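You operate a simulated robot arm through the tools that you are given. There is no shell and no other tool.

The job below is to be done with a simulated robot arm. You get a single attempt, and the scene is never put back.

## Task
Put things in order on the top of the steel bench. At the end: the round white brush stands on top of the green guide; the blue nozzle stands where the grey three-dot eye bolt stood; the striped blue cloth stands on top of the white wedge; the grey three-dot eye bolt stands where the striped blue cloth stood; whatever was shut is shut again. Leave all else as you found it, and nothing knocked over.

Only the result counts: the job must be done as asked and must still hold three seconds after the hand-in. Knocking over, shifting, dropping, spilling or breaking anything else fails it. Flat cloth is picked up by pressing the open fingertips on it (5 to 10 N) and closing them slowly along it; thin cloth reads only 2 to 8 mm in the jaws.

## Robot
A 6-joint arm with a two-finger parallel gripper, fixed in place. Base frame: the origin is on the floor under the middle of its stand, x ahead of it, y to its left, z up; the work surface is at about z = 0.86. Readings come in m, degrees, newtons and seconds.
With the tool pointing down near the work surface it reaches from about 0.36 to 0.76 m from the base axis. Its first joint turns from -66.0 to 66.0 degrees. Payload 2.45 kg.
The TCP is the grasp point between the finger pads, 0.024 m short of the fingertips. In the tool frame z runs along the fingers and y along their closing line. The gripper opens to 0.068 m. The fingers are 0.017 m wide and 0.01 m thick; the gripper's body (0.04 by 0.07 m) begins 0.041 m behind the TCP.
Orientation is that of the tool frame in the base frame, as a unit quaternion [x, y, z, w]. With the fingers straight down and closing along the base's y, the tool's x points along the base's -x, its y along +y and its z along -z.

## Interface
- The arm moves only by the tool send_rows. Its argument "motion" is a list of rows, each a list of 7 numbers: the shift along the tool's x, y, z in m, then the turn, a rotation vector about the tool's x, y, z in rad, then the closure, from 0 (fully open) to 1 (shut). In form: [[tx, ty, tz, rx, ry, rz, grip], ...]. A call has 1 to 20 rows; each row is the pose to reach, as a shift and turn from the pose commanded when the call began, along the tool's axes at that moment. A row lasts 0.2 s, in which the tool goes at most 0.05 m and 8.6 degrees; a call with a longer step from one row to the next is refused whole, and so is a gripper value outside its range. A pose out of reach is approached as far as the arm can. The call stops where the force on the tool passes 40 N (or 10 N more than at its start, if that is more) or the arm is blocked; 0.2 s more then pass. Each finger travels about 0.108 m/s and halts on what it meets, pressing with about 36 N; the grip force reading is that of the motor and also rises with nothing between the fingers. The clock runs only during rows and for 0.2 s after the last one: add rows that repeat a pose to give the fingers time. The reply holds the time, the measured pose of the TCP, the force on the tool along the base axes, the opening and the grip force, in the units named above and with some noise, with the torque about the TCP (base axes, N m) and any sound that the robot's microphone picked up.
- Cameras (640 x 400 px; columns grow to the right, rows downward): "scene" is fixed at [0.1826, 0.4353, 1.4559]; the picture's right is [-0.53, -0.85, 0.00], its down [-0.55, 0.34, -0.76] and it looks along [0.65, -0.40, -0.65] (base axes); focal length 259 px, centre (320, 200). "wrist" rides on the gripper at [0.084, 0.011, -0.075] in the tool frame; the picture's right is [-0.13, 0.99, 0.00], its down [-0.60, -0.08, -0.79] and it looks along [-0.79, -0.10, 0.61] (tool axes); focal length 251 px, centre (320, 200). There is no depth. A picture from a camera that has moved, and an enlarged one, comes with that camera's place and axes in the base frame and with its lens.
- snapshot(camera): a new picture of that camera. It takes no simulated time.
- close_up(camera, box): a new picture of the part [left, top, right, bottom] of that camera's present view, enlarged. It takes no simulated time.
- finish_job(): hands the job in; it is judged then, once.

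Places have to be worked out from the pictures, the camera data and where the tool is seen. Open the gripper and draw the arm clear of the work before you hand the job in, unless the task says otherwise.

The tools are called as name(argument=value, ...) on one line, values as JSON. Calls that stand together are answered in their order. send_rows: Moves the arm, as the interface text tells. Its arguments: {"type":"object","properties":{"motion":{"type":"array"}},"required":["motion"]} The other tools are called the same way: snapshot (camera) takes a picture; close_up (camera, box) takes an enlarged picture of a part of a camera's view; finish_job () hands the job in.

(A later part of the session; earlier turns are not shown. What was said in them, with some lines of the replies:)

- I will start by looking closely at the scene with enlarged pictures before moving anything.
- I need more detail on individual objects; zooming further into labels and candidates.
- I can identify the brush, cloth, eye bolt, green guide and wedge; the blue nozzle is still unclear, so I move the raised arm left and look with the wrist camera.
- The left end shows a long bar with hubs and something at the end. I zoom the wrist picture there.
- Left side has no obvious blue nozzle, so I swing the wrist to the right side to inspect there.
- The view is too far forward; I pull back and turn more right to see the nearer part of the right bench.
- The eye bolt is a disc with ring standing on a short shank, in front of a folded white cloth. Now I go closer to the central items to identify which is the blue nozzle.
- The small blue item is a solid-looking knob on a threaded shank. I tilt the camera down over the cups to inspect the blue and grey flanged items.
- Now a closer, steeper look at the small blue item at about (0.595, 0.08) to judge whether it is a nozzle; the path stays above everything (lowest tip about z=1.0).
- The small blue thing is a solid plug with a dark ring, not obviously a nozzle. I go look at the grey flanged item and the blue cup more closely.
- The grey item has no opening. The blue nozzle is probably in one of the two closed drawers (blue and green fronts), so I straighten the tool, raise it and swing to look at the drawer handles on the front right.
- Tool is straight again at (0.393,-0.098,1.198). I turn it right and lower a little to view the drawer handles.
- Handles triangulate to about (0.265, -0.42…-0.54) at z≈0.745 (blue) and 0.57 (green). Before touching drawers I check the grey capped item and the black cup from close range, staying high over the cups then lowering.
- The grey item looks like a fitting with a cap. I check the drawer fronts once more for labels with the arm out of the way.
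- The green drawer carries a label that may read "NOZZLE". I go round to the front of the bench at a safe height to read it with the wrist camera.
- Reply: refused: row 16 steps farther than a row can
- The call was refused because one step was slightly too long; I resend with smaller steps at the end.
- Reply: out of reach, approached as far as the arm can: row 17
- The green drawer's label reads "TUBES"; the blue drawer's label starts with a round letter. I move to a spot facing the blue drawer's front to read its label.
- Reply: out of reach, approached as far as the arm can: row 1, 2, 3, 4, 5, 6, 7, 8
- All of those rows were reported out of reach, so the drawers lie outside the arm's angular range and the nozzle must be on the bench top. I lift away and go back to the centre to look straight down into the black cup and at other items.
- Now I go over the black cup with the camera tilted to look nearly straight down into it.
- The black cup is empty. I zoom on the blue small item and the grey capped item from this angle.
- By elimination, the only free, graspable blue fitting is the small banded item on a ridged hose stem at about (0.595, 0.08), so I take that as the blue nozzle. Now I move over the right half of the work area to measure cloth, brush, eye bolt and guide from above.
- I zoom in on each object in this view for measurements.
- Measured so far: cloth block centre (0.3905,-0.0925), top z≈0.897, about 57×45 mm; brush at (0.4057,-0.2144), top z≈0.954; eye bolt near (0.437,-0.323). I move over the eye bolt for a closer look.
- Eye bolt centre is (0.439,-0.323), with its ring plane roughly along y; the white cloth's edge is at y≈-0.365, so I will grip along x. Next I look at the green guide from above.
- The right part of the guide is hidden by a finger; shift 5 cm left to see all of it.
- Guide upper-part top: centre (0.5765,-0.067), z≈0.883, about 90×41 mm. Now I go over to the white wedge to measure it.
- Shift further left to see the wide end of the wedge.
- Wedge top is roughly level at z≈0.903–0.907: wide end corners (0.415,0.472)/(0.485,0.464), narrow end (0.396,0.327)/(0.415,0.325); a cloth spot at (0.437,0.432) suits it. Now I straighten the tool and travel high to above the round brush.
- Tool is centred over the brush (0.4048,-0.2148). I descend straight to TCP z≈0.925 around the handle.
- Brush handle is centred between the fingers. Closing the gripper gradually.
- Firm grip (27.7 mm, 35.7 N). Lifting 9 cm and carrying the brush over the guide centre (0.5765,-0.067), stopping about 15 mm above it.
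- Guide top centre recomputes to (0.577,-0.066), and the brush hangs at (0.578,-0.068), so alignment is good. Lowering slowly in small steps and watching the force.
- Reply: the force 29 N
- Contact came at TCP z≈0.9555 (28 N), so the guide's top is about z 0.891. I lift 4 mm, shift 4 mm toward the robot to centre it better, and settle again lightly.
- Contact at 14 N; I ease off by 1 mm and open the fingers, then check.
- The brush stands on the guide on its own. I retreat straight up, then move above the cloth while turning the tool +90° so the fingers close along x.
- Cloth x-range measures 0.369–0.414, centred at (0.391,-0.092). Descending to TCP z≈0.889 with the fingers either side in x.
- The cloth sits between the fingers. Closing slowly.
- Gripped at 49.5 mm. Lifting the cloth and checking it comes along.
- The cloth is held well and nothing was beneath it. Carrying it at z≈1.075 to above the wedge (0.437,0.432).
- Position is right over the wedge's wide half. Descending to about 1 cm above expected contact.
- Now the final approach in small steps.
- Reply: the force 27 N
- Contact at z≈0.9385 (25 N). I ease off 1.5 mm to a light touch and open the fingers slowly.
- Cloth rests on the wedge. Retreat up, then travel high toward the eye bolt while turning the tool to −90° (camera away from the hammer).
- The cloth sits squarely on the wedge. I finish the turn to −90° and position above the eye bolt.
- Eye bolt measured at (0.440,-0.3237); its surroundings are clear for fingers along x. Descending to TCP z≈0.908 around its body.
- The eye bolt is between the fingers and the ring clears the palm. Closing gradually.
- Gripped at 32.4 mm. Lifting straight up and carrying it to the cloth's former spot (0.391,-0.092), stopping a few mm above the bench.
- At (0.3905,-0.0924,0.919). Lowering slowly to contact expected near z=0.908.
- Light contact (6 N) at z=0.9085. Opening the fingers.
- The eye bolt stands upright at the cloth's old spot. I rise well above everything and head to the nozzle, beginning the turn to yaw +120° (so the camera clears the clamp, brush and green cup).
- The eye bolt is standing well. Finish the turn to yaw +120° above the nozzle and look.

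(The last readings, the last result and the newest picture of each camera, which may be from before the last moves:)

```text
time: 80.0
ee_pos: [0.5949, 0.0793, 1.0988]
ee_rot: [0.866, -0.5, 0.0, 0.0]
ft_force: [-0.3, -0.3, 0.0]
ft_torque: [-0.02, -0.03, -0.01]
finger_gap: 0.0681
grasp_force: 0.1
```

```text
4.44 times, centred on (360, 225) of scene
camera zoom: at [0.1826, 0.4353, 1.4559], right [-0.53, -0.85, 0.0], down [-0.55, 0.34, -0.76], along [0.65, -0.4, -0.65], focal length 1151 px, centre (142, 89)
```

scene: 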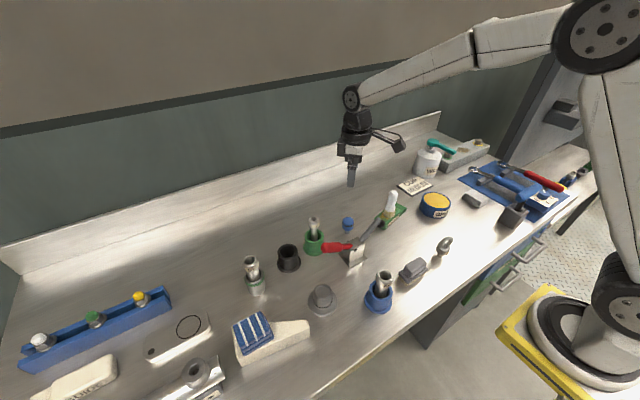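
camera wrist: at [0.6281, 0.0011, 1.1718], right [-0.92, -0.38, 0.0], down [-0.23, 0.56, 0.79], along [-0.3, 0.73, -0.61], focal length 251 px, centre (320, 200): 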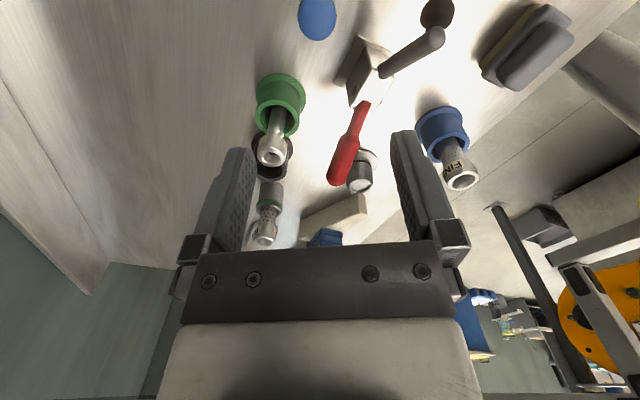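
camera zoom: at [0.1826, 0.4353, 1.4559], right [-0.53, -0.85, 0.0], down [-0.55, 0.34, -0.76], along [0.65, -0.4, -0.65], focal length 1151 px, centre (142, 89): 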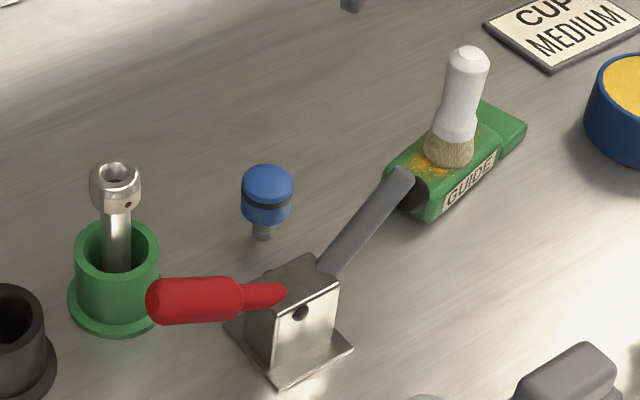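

Nozzle best estimate (0.600,0.075). I lower to z≈1.0 with a small correction and check alignment between the fingers.

send_rows(motion=[[0.002, -0.001, 0.03, 0, 0, 0, 0], [0.004, -0.002, 0.065, 0, 0, 0, 0], [0.006, -0.0023, 0.099, 0, 0, 0, 0]])

snapshot(camera="wrist")

close_up(camera="wrist", box=[220, 40, 420, 165])

close_up(camera="scene", box=[300, 150, 420, 240])

```text
time: 80.8
ee_pos: [0.5995, 0.0758, 0.9992]
ee_rot: [0.866, -0.501, 0.0, 0.0]
ft_force: [-0.2, -0.4, 0.5]
ft_torque: [0.03, -0.01, 0.01]
finger_gap: 0.0679
grasp_force: 0.1
```

```text
taken
camera wrist: at [0.632, -0.0023, 1.0726], right [-0.92, -0.38, 0.0], down [-0.23, 0.56, 0.79], along [-0.3, 0.73, -0.61], focal length 251 px, centre (320, 200)
```

wrist: 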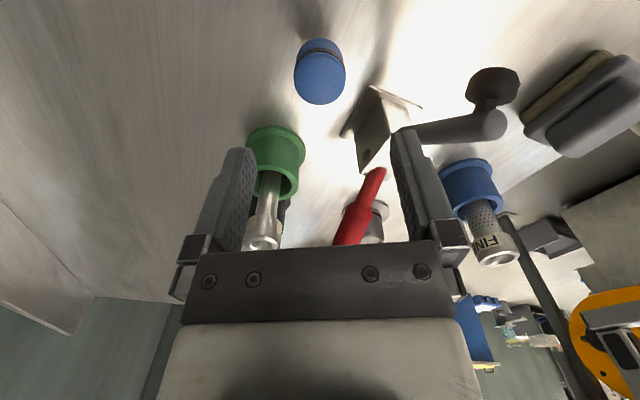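

```text
3.20 times, centred on (320, 102) of wrist
camera zoom: at [0.632, -0.0023, 1.0726], right [-0.92, -0.38, 0.0], down [-0.23, 0.56, 0.79], along [-0.3, 0.73, -0.61], focal length 805 px, centre (320, 512)
```

zoom: 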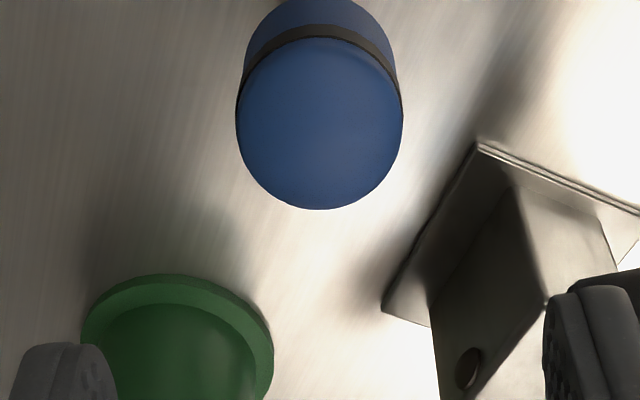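

```text
4.44 times, centred on (360, 195) of scene
camera zoom: at [0.1826, 0.4353, 1.4559], right [-0.53, -0.85, 0.0], down [-0.55, 0.34, -0.76], along [0.65, -0.4, -0.65], focal length 1151 px, centre (142, 222)
```

zoom: 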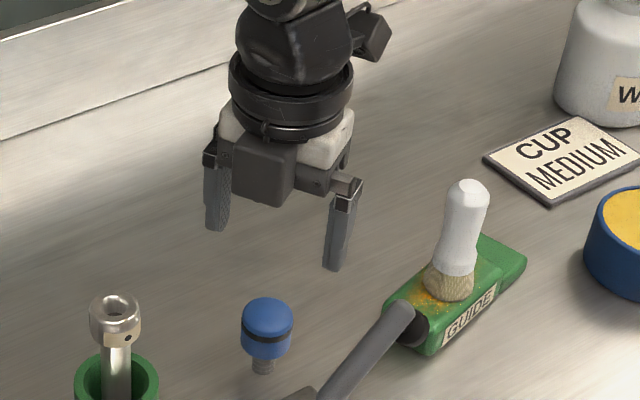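

Nozzle centre refined to (0.601,0.0725). Small correction and descend to TCP z≈0.905 around its head.

send_rows(motion=[[0.0035, 0.0003, 0.02, 0, 0, 0, 0], [0.0035, 0.0003, 0.05, 0, 0, 0, 0], [0.0035, 0.0003, 0.08, 0, 0, 0, 0], [0.0035, 0.0003, 0.094, 0, 0, 0, 0]])

snapshot(camera="wrist")

close_up(camera="scene", box=[300, 170, 420, 260])

```text
time: 81.8
ee_pos: [0.602, 0.0716, 0.9045]
ee_rot: [0.865, -0.501, 0.0, 0.001]
ft_force: [0.2, 0.4, -0.6]
ft_torque: [-0.01, 0.03, -0.01]
finger_gap: 0.0679
grasp_force: 0.0
```

```text
taken
camera wrist: at [0.6346, -0.006, 0.9786], right [-0.92, -0.38, 0.0], down [-0.23, 0.56, 0.79], along [-0.3, 0.73, -0.61], focal length 251 px, centre (320, 200)
```

wrist: 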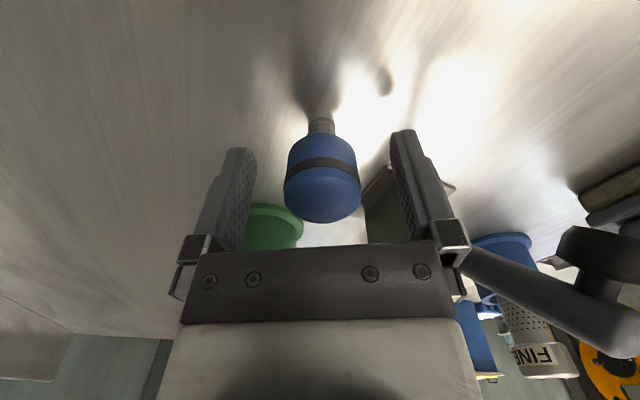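

```text
4.44 times, centred on (360, 215) of scene
camera zoom: at [0.1826, 0.4353, 1.4559], right [-0.53, -0.85, 0.0], down [-0.55, 0.34, -0.76], along [0.65, -0.4, -0.65], focal length 1151 px, centre (142, 133)
```

zoom: 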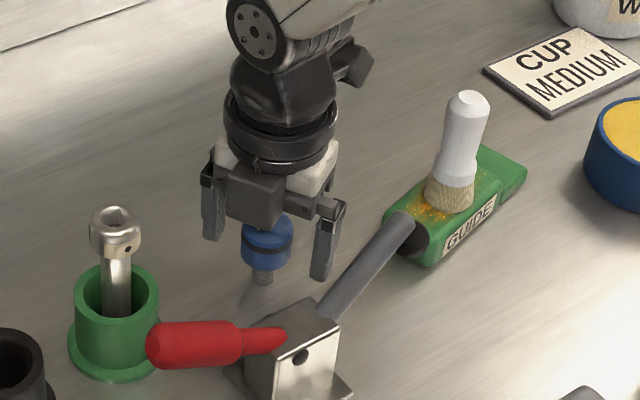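

Nozzle is centred between the fingers. Closing gently.

send_rows(motion=[[0, 0, 0, 0, 0, 0, 0.2], [0, 0, 0, 0, 0, 0, 0.35], [0, 0, 0, 0, 0, 0, 0.45], [0, 0, 0, 0, 0, 0, 0.53], [0, 0, 0, 0, 0, 0, 0.65], [0, 0, 0, 0, 0, 0, 0.85], [0, 0, 0, 0, 0, 0, 0.85]])

close_up(camera="wrist", box=[220, 90, 420, 250])

```text
time: 83.4
ee_pos: [0.6028, 0.0723, 0.9055]
ee_rot: [0.865, -0.501, 0.0, 0.0]
ft_force: [0.7, -0.4, -0.5]
ft_torque: [0.04, -0.03, 0.02]
finger_gap: 0.0325
grasp_force: 35.7
```

```text
2.50 times, centred on (320, 170) of wrist
camera zoom: at [0.6345, -0.006, 0.9787], right [-0.92, -0.38, 0.0], down [-0.23, 0.56, 0.79], along [-0.3, 0.73, -0.61], focal length 629 px, centre (320, 275)
```

zoom: 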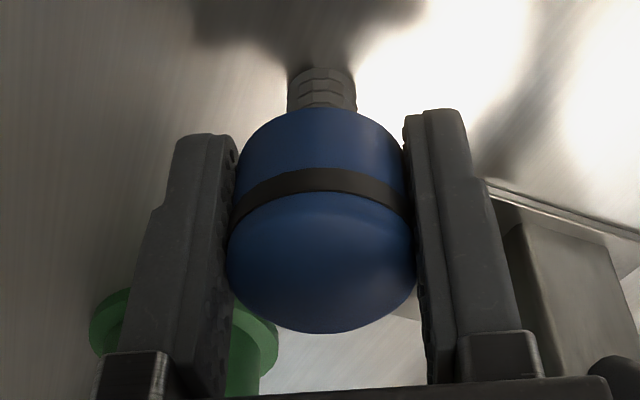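

Gripped (32.5 mm). Lifting high enough to clear the brush on the guide and carrying to above the eye bolt's old spot, turning to yaw +100° on the way.

send_rows(motion=[[0, 0, -0.02, 0, 0, 0, 0.85], [0, 0, -0.06, 0, 0, 0, 0.85], [0, 0, -0.105, 0, 0, 0, 0.85], [0, 0, -0.15, 0, 0, 0, 0.85], [0, 0, -0.195, 0, 0, 0, 0.85], [0.0262, 0.0338, -0.2, 0, 0, 0.035, 0.85], [0.0524, 0.0677, -0.2, 0, 0, 0.07, 0.85], [0.0786, 0.1015, -0.2, 0, 0, 0.105, 0.85], [0.1048, 0.1353, -0.2, 0, 0, 0.14, 0.85], [0.131, 0.1692, -0.2, 0, 0, 0.175, 0.85], [0.1572, 0.203, -0.2, 0, 0, 0.209, 0.85], [0.1834, 0.2368, -0.2, 0, 0, 0.244, 0.85], [0.2096, 0.2706, -0.2, 0, 0, 0.279, 0.85], [0.2358, 0.3045, -0.2, 0, 0, 0.314, 0.85], [0.262, 0.3383, -0.2, 0, 0, 0.349, 0.85]])

snapshot(camera="wrist")

snapshot(camera="scene")

```text
time: 86.6
ee_pos: [0.4384, -0.3264, 1.1049]
ee_rot: [0.765, -0.644, 0.0, 0.0]
ft_force: [-0.1, 0.2, -0.2]
ft_torque: [0.01, -0.02, 0.01]
finger_gap: 0.0325
grasp_force: 35.8
```

```text
taken
camera wrist: at [0.4422, -0.4101, 1.1793], right [-1.0, -0.04, 0.0], down [-0.03, 0.61, 0.79], along [-0.03, 0.79, -0.61], focal length 251 px, centre (320, 200)
```

wrist: 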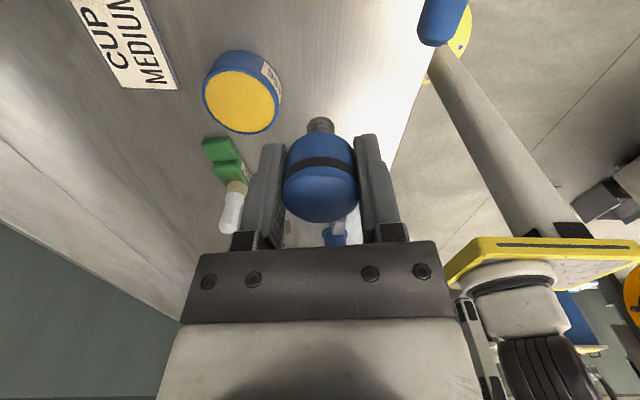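

```text
taken
```

scene: 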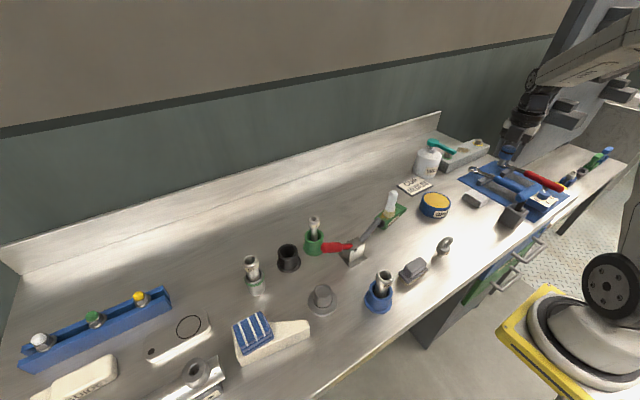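

Arrived without limits. With the stem offset accounted for, I descend over the spot (0.440,-0.3235) to about 1 cm above contact.

send_rows(motion=[[0.0009, -0.0018, 0.04, 0, 0, 0, 0.85], [0.0009, -0.0018, 0.085, 0, 0, 0, 0.85], [0.0009, -0.0018, 0.13, 0, 0, 0, 0.85], [0.0009, -0.0018, 0.165, 0, 0, 0, 0.85], [0.0009, -0.0018, 0.187, 0, 0, 0, 0.85]])

snapshot(camera="wrist")

close_up(camera="scene", box=[440, 160, 530, 225])

```text
time: 87.8
ee_pos: [0.4394, -0.325, 0.917]
ee_rot: [0.765, -0.644, 0.0, 0.0]
ft_force: [0.2, -1.2, -0.1]
ft_torque: [0.0, 0.01, 0.0]
finger_gap: 0.0326
grasp_force: 36.1
```

```text
taken
camera wrist: at [0.4438, -0.409, 0.9916], right [-1.0, -0.04, 0.0], down [-0.03, 0.61, 0.79], along [-0.03, 0.79, -0.61], focal length 251 px, centre (320, 200)
```

wrist: 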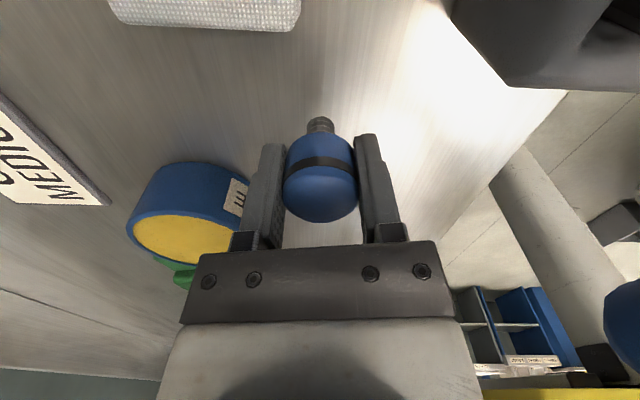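

```text
6.15 times, centred on (485, 192) of scene
camera zoom: at [0.1826, 0.4353, 1.4559], right [-0.53, -0.85, 0.0], down [-0.55, 0.34, -0.76], along [0.65, -0.4, -0.65], focal length 1593 px, centre (-695, 246)
```

zoom: 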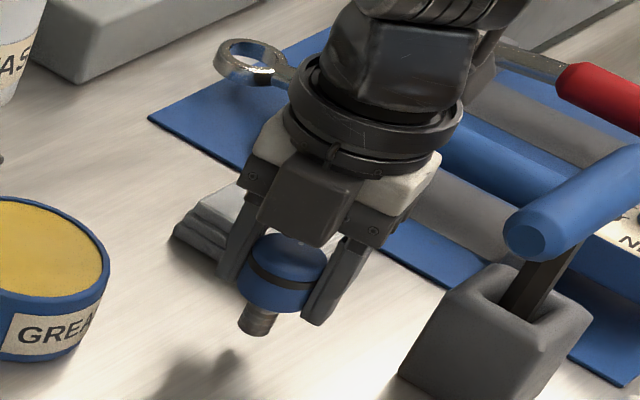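

Lowering slowly with a 1.5 mm trim.

send_rows(motion=[[0.0015, 0, 0.004, 0, 0, 0, 0.85], [0.0015, 0, 0.008, 0, 0, 0, 0.85], [0.0015, 0, 0.01, 0, 0, 0, 0.85], [0.0015, 0, 0.01, 0, 0, 0, 0.85]])

```text
time: 88.8
ee_pos: [0.4407, -0.3266, 0.9082]
ee_rot: [0.766, -0.643, 0.0, 0.001]
ft_force: [0.5, -0.8, -0.1]
ft_torque: [-0.03, 0.03, 0.03]
finger_gap: 0.0325
grasp_force: 35.6
```

send_rows(motion=[[0, 0, 0.001, 0, 0, 0, 0.85], [0, 0, 0.002, 0, 0, 0, 0.85], [0, 0, 0.002, 0, 0, 0, 0.85]])

```text
time: 89.6
ee_pos: [0.44, -0.3266, 0.907]
ee_rot: [0.766, -0.643, 0.0, -0.001]
ft_force: [0.3, -0.1, -1.2]
ft_torque: [-0.01, 0.02, -0.07]
finger_gap: 0.0324
grasp_force: 35.8
```

send_rows(motion=[[0, 0, 0.001, 0, 0, 0, 0.85], [0, 0, 0.0015, 0, 0, 0, 0.85], [0, 0, 0.0015, 0, 0, 0, 0.85]])

```text
time: 90.4
ee_pos: [0.4414, -0.3261, 0.9032]
ee_rot: [0.765, -0.643, 0.0, 0.0]
ft_force: [0.2, 1.1, 0.3]
ft_torque: [0.06, -0.02, 0.0]
finger_gap: 0.0325
grasp_force: 36.5
```

send_rows(motion=[[0, 0, 0.0005, 0, 0, 0, 0.85], [0, 0, 0.001, 0, 0, 0, 0.85], [0, 0, 0.001, 0, 0, 0, 0.85]])

close_up(camera="scene", box=[460, 185, 500, 220])

```text
time: 91.2
ee_pos: [0.4412, -0.3251, 0.904]
ee_rot: [0.765, -0.644, -0.001, 0.0]
ft_force: [-6.1, 3.5, 20.5]
ft_torque: [0.23, 0.2, 0.04]
finger_gap: 0.0327
grasp_force: 36.5
```

```text
11.43 times, centred on (480, 202) of scene
camera zoom: at [0.1822, 0.4357, 1.4558], right [-0.53, -0.85, 0.0], down [-0.55, 0.34, -0.76], along [0.65, -0.4, -0.65], focal length 2959 px, centre (-1509, 171)
```

zoom: 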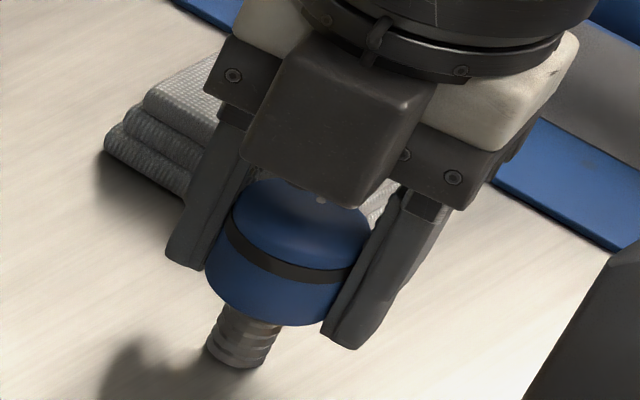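

Contact at 20 N; easing 1 mm and opening the fingers gently.

send_rows(motion=[[0, 0, -0.001, 0, 0, 0, 0.85], [0, 0, -0.001, 0, 0, 0, 0.85], [0, 0, -0.001, 0, 0, 0, 0.6], [0, 0, -0.001, 0, 0, 0, 0.48], [0, 0, -0.001, 0, 0, 0, 0.4], [0, 0, -0.001, 0, 0, 0, 0.25], [0, 0, -0.001, 0, 0, 0, 0.15], [0, 0, -0.001, 0, 0, 0, 0.15]])

snapshot(camera="wrist")

close_up(camera="scene", box=[440, 160, 530, 225])

```text
time: 93.0
ee_pos: [0.4412, -0.3252, 0.9048]
ee_rot: [0.765, -0.644, 0.0, 0.001]
ft_force: [-0.4, -0.3, 0.1]
ft_torque: [0.03, 0.03, 0.03]
finger_gap: 0.0575
grasp_force: 0.0
```

```text
taken
camera wrist: at [0.4446, -0.4103, 0.9785], right [-1.0, -0.04, 0.0], down [-0.03, 0.61, 0.79], along [-0.03, 0.79, -0.61], focal length 251 px, centre (320, 200)
```

wrist: 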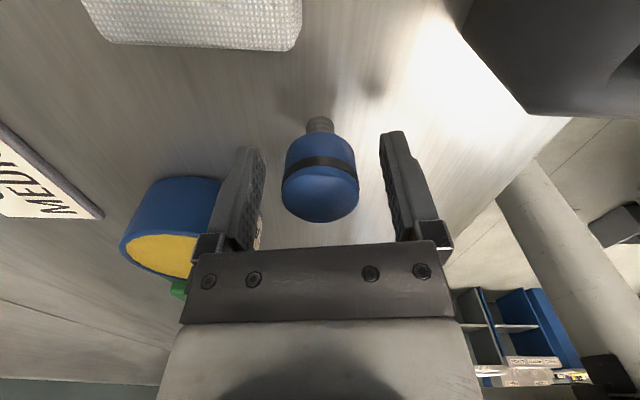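

```text
6.15 times, centred on (485, 192) of scene
camera zoom: at [0.1826, 0.4353, 1.4559], right [-0.53, -0.85, 0.0], down [-0.55, 0.34, -0.76], along [0.65, -0.4, -0.65], focal length 1593 px, centre (-695, 246)
```

zoom: 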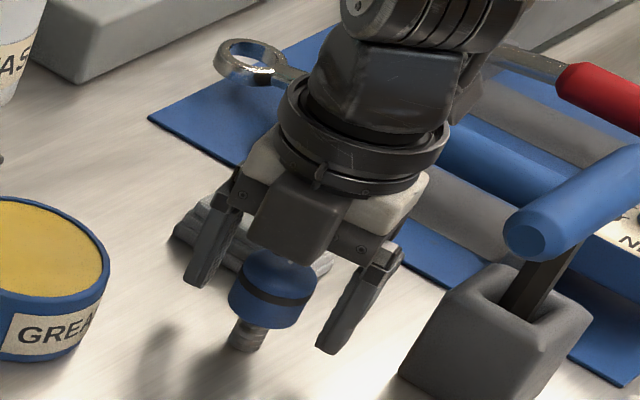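

The nozzle stands by itself exactly where the eye bolt's stem was in the same view. Retreating straight up.

send_rows(motion=[[0, 0, -0.02, 0, 0, 0, 0.1], [0, 0, -0.06, 0, 0, 0, 0], [0, 0, -0.105, 0, 0, 0, 0], [0, 0, -0.15, 0, 0, 0, 0], [0, 0, -0.19, 0, 0, 0, 0], [-0.04, 0.0, -0.21, 0, 0, 0.1, 0], [-0.08, 0.0, -0.23, 0, 0, 0.24, 0], [-0.12, 0.0, -0.24, 0, 0, 0.38, 0], [-0.16, 0.0, -0.24, 0, 0, 0.52, 0]])

snapshot(camera="scene")

close_up(camera="scene", box=[420, 180, 520, 265])

snapshot(camera="wrist")

```text
time: 95.0
ee_pos: [0.4128, -0.1663, 1.1443]
ee_rot: [-0.572, 0.82, 0.001, 0.0]
ft_force: [0.1, 0.4, -0.1]
ft_torque: [-0.01, -0.02, 0.0]
finger_gap: 0.068
grasp_force: 0.1
```

```text
taken
```

scene: 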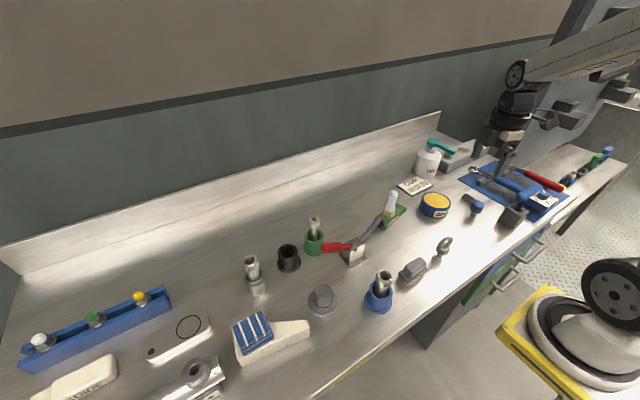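

```text
4.71 times, centred on (470, 222) of scene
camera zoom: at [0.1826, 0.4353, 1.4559], right [-0.53, -0.85, 0.0], down [-0.55, 0.34, -0.76], along [0.65, -0.4, -0.65], focal length 1218 px, centre (-386, 94)
```

zoom: 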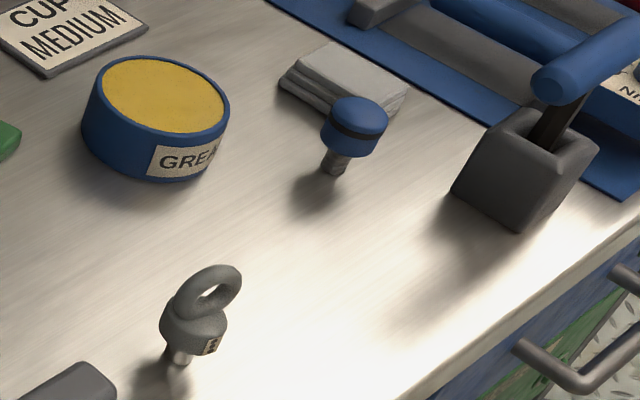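

```text
taken
camera wrist: at [0.3746, -0.2423, 1.2185], right [-0.89, 0.46, 0.0], down [0.28, 0.54, 0.79], along [0.37, 0.7, -0.61], focal length 251 px, centre (320, 200)
```

wrist: 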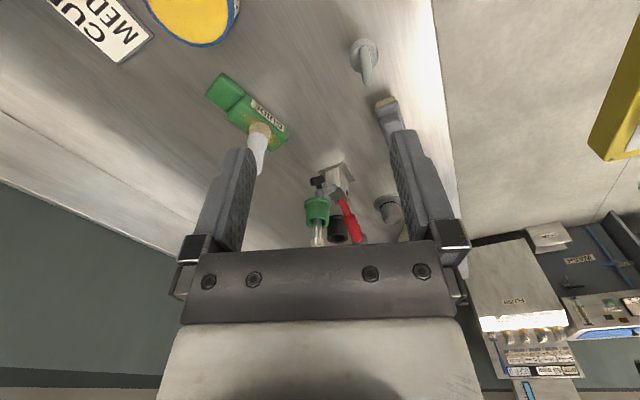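

All four placements look right. I take close checks of the nozzle and the others before parking the arm.

close_up(camera="scene", box=[460, 190, 496, 222])

close_up(camera="scene", box=[300, 180, 420, 270])

close_up(camera="scene", box=[0, 260, 340, 400])

close_up(camera="scene", box=[400, 120, 640, 300])

```text
12.50 times, centred on (478, 206) of scene
camera zoom: at [0.1826, 0.4353, 1.4559], right [-0.53, -0.85, 0.0], down [-0.55, 0.34, -0.76], along [0.65, -0.4, -0.65], focal length 3236 px, centre (-1655, 125)
```

zoom: 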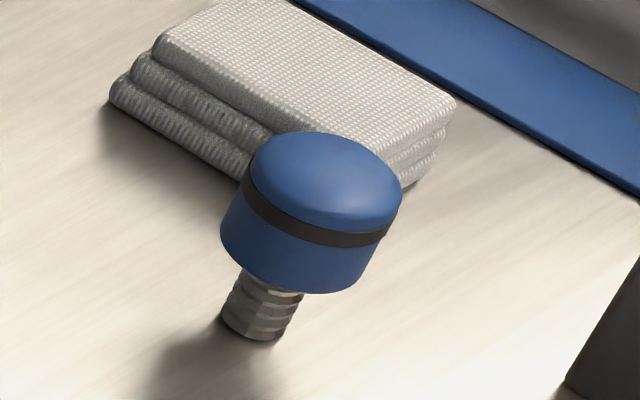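

```text
4.44 times, centred on (360, 225) of scene
camera zoom: at [0.1826, 0.4353, 1.4559], right [-0.53, -0.85, 0.0], down [-0.55, 0.34, -0.76], along [0.65, -0.4, -0.65], focal length 1151 px, centre (142, 89)
```

zoom: 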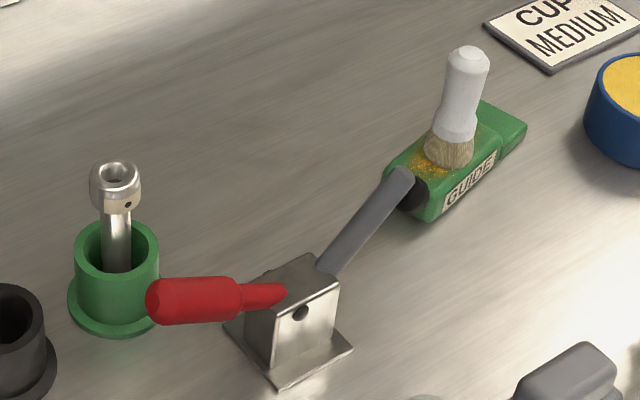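

```text
1.88 times, centred on (170, 330) of scene
camera zoom: at [0.1826, 0.4353, 1.4559], right [-0.53, -0.85, 0.0], down [-0.55, 0.34, -0.76], along [0.65, -0.4, -0.65], focal length 487 px, centre (602, -45)
```

zoom: 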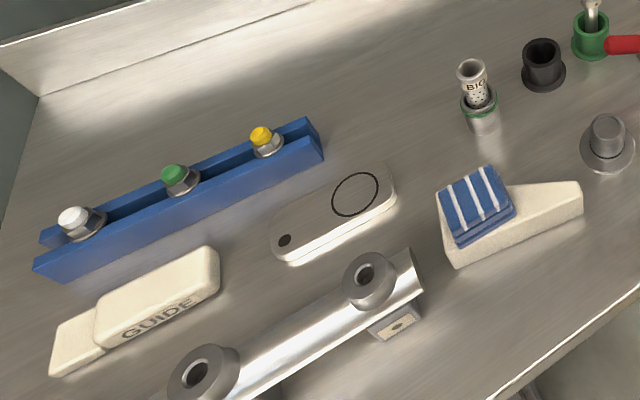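

```text
2.22 times, centred on (520, 210) of scene
camera zoom: at [0.1826, 0.4353, 1.4559], right [-0.53, -0.85, 0.0], down [-0.55, 0.34, -0.76], along [0.65, -0.4, -0.65], focal length 575 px, centre (-124, 178)
```

zoom: 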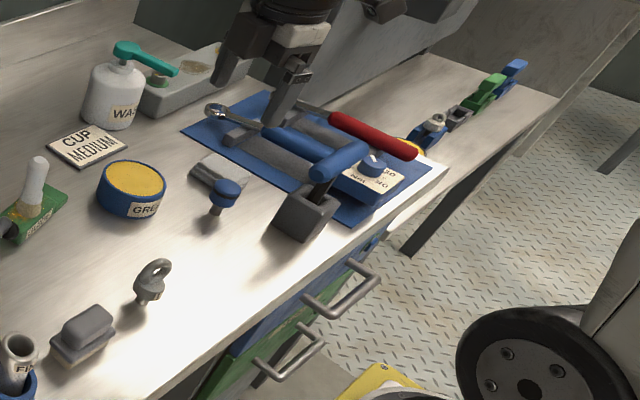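

Before finishing, I want to double-check the identity of the nozzle by zooming into the other tube-like items once more.

close_up(camera="scene", box=[300, 210, 336, 262])

close_up(camera="scene", box=[360, 265, 400, 318])

close_up(camera="scene", box=[238, 250, 274, 300])

close_up(camera="scene", box=[272, 238, 306, 278])

```text
7.69 times, centred on (318, 236) of scene
camera zoom: at [0.1826, 0.4353, 1.4559], right [-0.53, -0.85, 0.0], down [-0.55, 0.34, -0.76], along [0.65, -0.4, -0.65], focal length 1992 px, centre (335, -77)
```

zoom: 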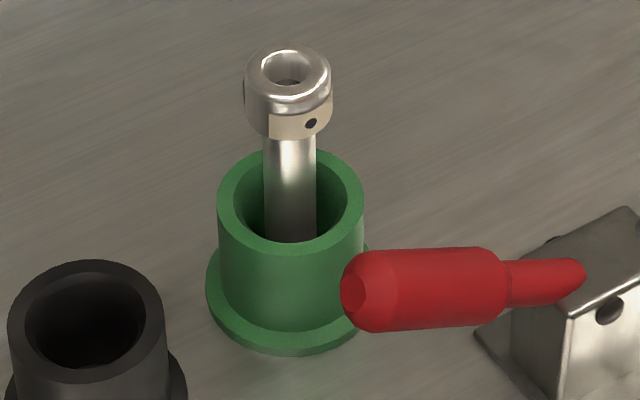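

```text
7.55 times, centred on (380, 292) of scene
camera zoom: at [0.1826, 0.4353, 1.4559], right [-0.53, -0.85, 0.0], down [-0.55, 0.34, -0.76], along [0.65, -0.4, -0.65], focal length 1954 px, centre (-133, -491)
```

zoom: 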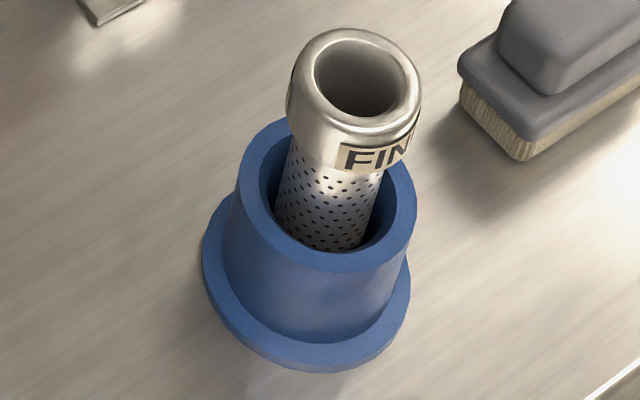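

```text
8.00 times, centred on (256, 275) of scene
camera zoom: at [0.1826, 0.4353, 1.4559], right [-0.53, -0.85, 0.0], down [-0.55, 0.34, -0.76], along [0.65, -0.4, -0.65], focal length 2071 px, centre (832, -400)
```

zoom: 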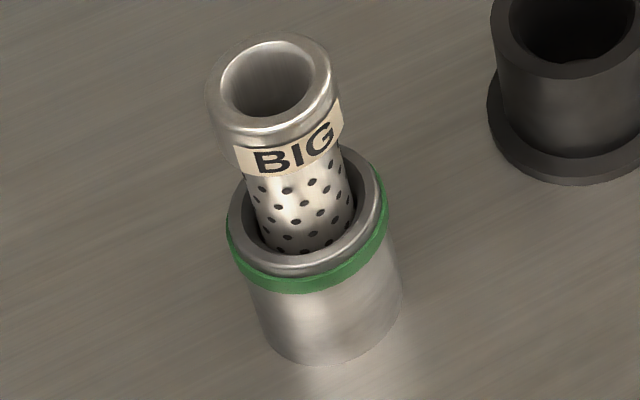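

```text
10.00 times, centred on (289, 258) of scene
camera zoom: at [0.1826, 0.4353, 1.4559], right [-0.53, -0.85, 0.0], down [-0.55, 0.34, -0.76], along [0.65, -0.4, -0.65], focal length 2589 px, centre (630, -380)
```

zoom: 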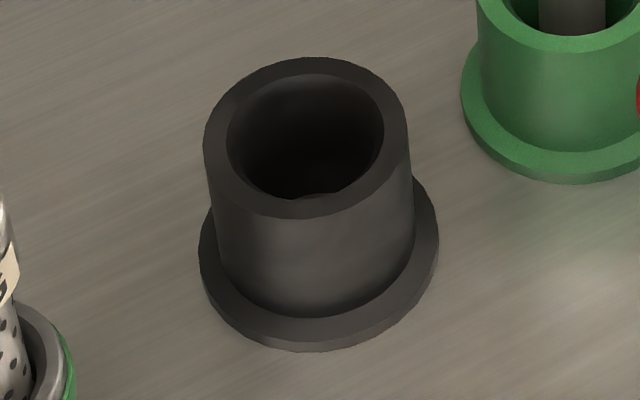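

The grey flanged piece is just an upside-down stopper with an O-ring and the perforated steel tubes are filters, so the banded blue hose fitting is the nozzle. Everything is in place; I raise the arm, turn it back to neutral with the gripper open, and take a final look.

send_rows(motion=[[-0.013, 0.001, -0.01, 0, 0, 0.135, 0], [-0.027, 0.003, -0.02, 0, 0, 0.27, 0], [-0.04, 0.004, -0.03, 0, 0, 0.405, 0], [-0.054, 0.006, -0.04, 0, 0, 0.54, 0], [-0.067, 0.007, -0.048, 0, 0, 0.675, 0], [-0.081, 0.008, -0.055, 0, 0, 0.81, 0], [-0.094, 0.01, -0.062, 0, 0, 0.945, 0], [-0.108, 0.011, -0.07, 0, 0, 1.08, 0], [-0.121, 0.0127, -0.07, 0, 0, 1.218, 0], [-0.121, 0.0127, -0.07, 0, 0, 1.218, 0]])

snapshot(camera="scene")

snapshot(camera="wrist")

close_up(camera="scene", box=[340, 150, 540, 290])

```text
time: 97.2
ee_pos: [0.4435, -0.0492, 1.2148]
ee_rot: [-0.002, 1.0, 0.0, 0.0]
ft_force: [-0.3, 0.4, 0.2]
ft_torque: [0.0, 0.0, 0.0]
finger_gap: 0.0679
grasp_force: 0.1
```

```text
taken
```

scene: 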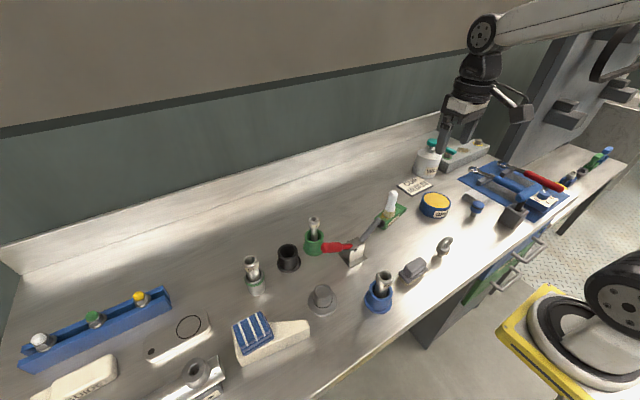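

```text
taken
camera wrist: at [0.3595, -0.0388, 1.2887], right [0.13, 0.99, 0.0], down [0.6, -0.08, 0.79], along [0.79, -0.1, -0.61], focal length 251 px, centre (320, 200)
```

wrist: 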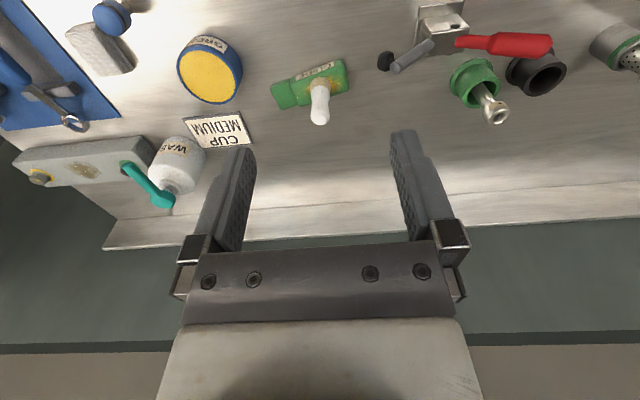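

```text
2.86 times, centred on (440, 220) of scene
camera zoom: at [0.1826, 0.4354, 1.4559], right [-0.53, -0.85, 0.0], down [-0.55, 0.34, -0.76], along [0.65, -0.4, -0.65], focal length 740 px, centre (-23, 143)
```

zoom: 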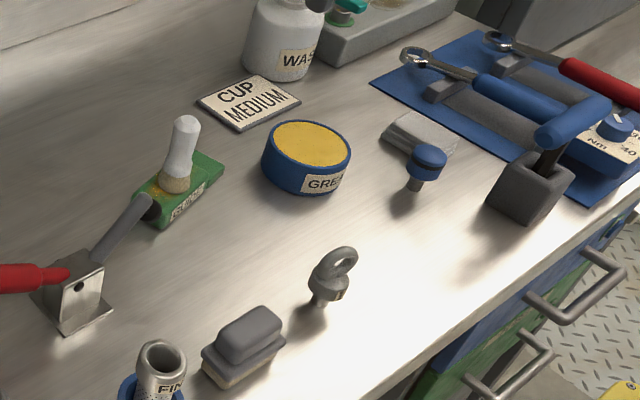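

The guide, clamp, tins and holders look unchanged from the start. The brush is on the guide, the cloth on the wedge, the eye bolt on the cloth's old spot and the nozzle on the eye bolt's old spot. Nothing was opened, the gripper is open and the arm is clear, so I hand in the job.

finish_job()

```text
The job is handed in.
```

I've handed in the job with all four moves made. I'm not certain that I picked the right object for the blue nozzle.

- **Round white brush:** it stands upright on top of the green guide.
- **Striped blue cloth:** it rests on the wide end of the white wedge.
- **Grey three-dot eye bolt:** it stands where the cloth was, within a few millimetres.
- **Blue nozzle:** it stands where the eye bolt was, within a few millimetres.

**The nozzle:** nothing on the bench is labelled as a nozzle. I took it to be the small blue piece with a dark band and a ridged stem, because it was the only loose blue fitting I could find. It has no visible opening. If the real nozzle was in one of the two drawers, this part is wrong.

**The drawers:** I left both shut. Their handles were beyond where the arm could reach with the tool pointing down, and I didn't try reaching them at an angle. Nothing else was opened either.

In the last pictures nothing else looked moved or knocked over. I parked the arm clear of the bench with the gripper open.
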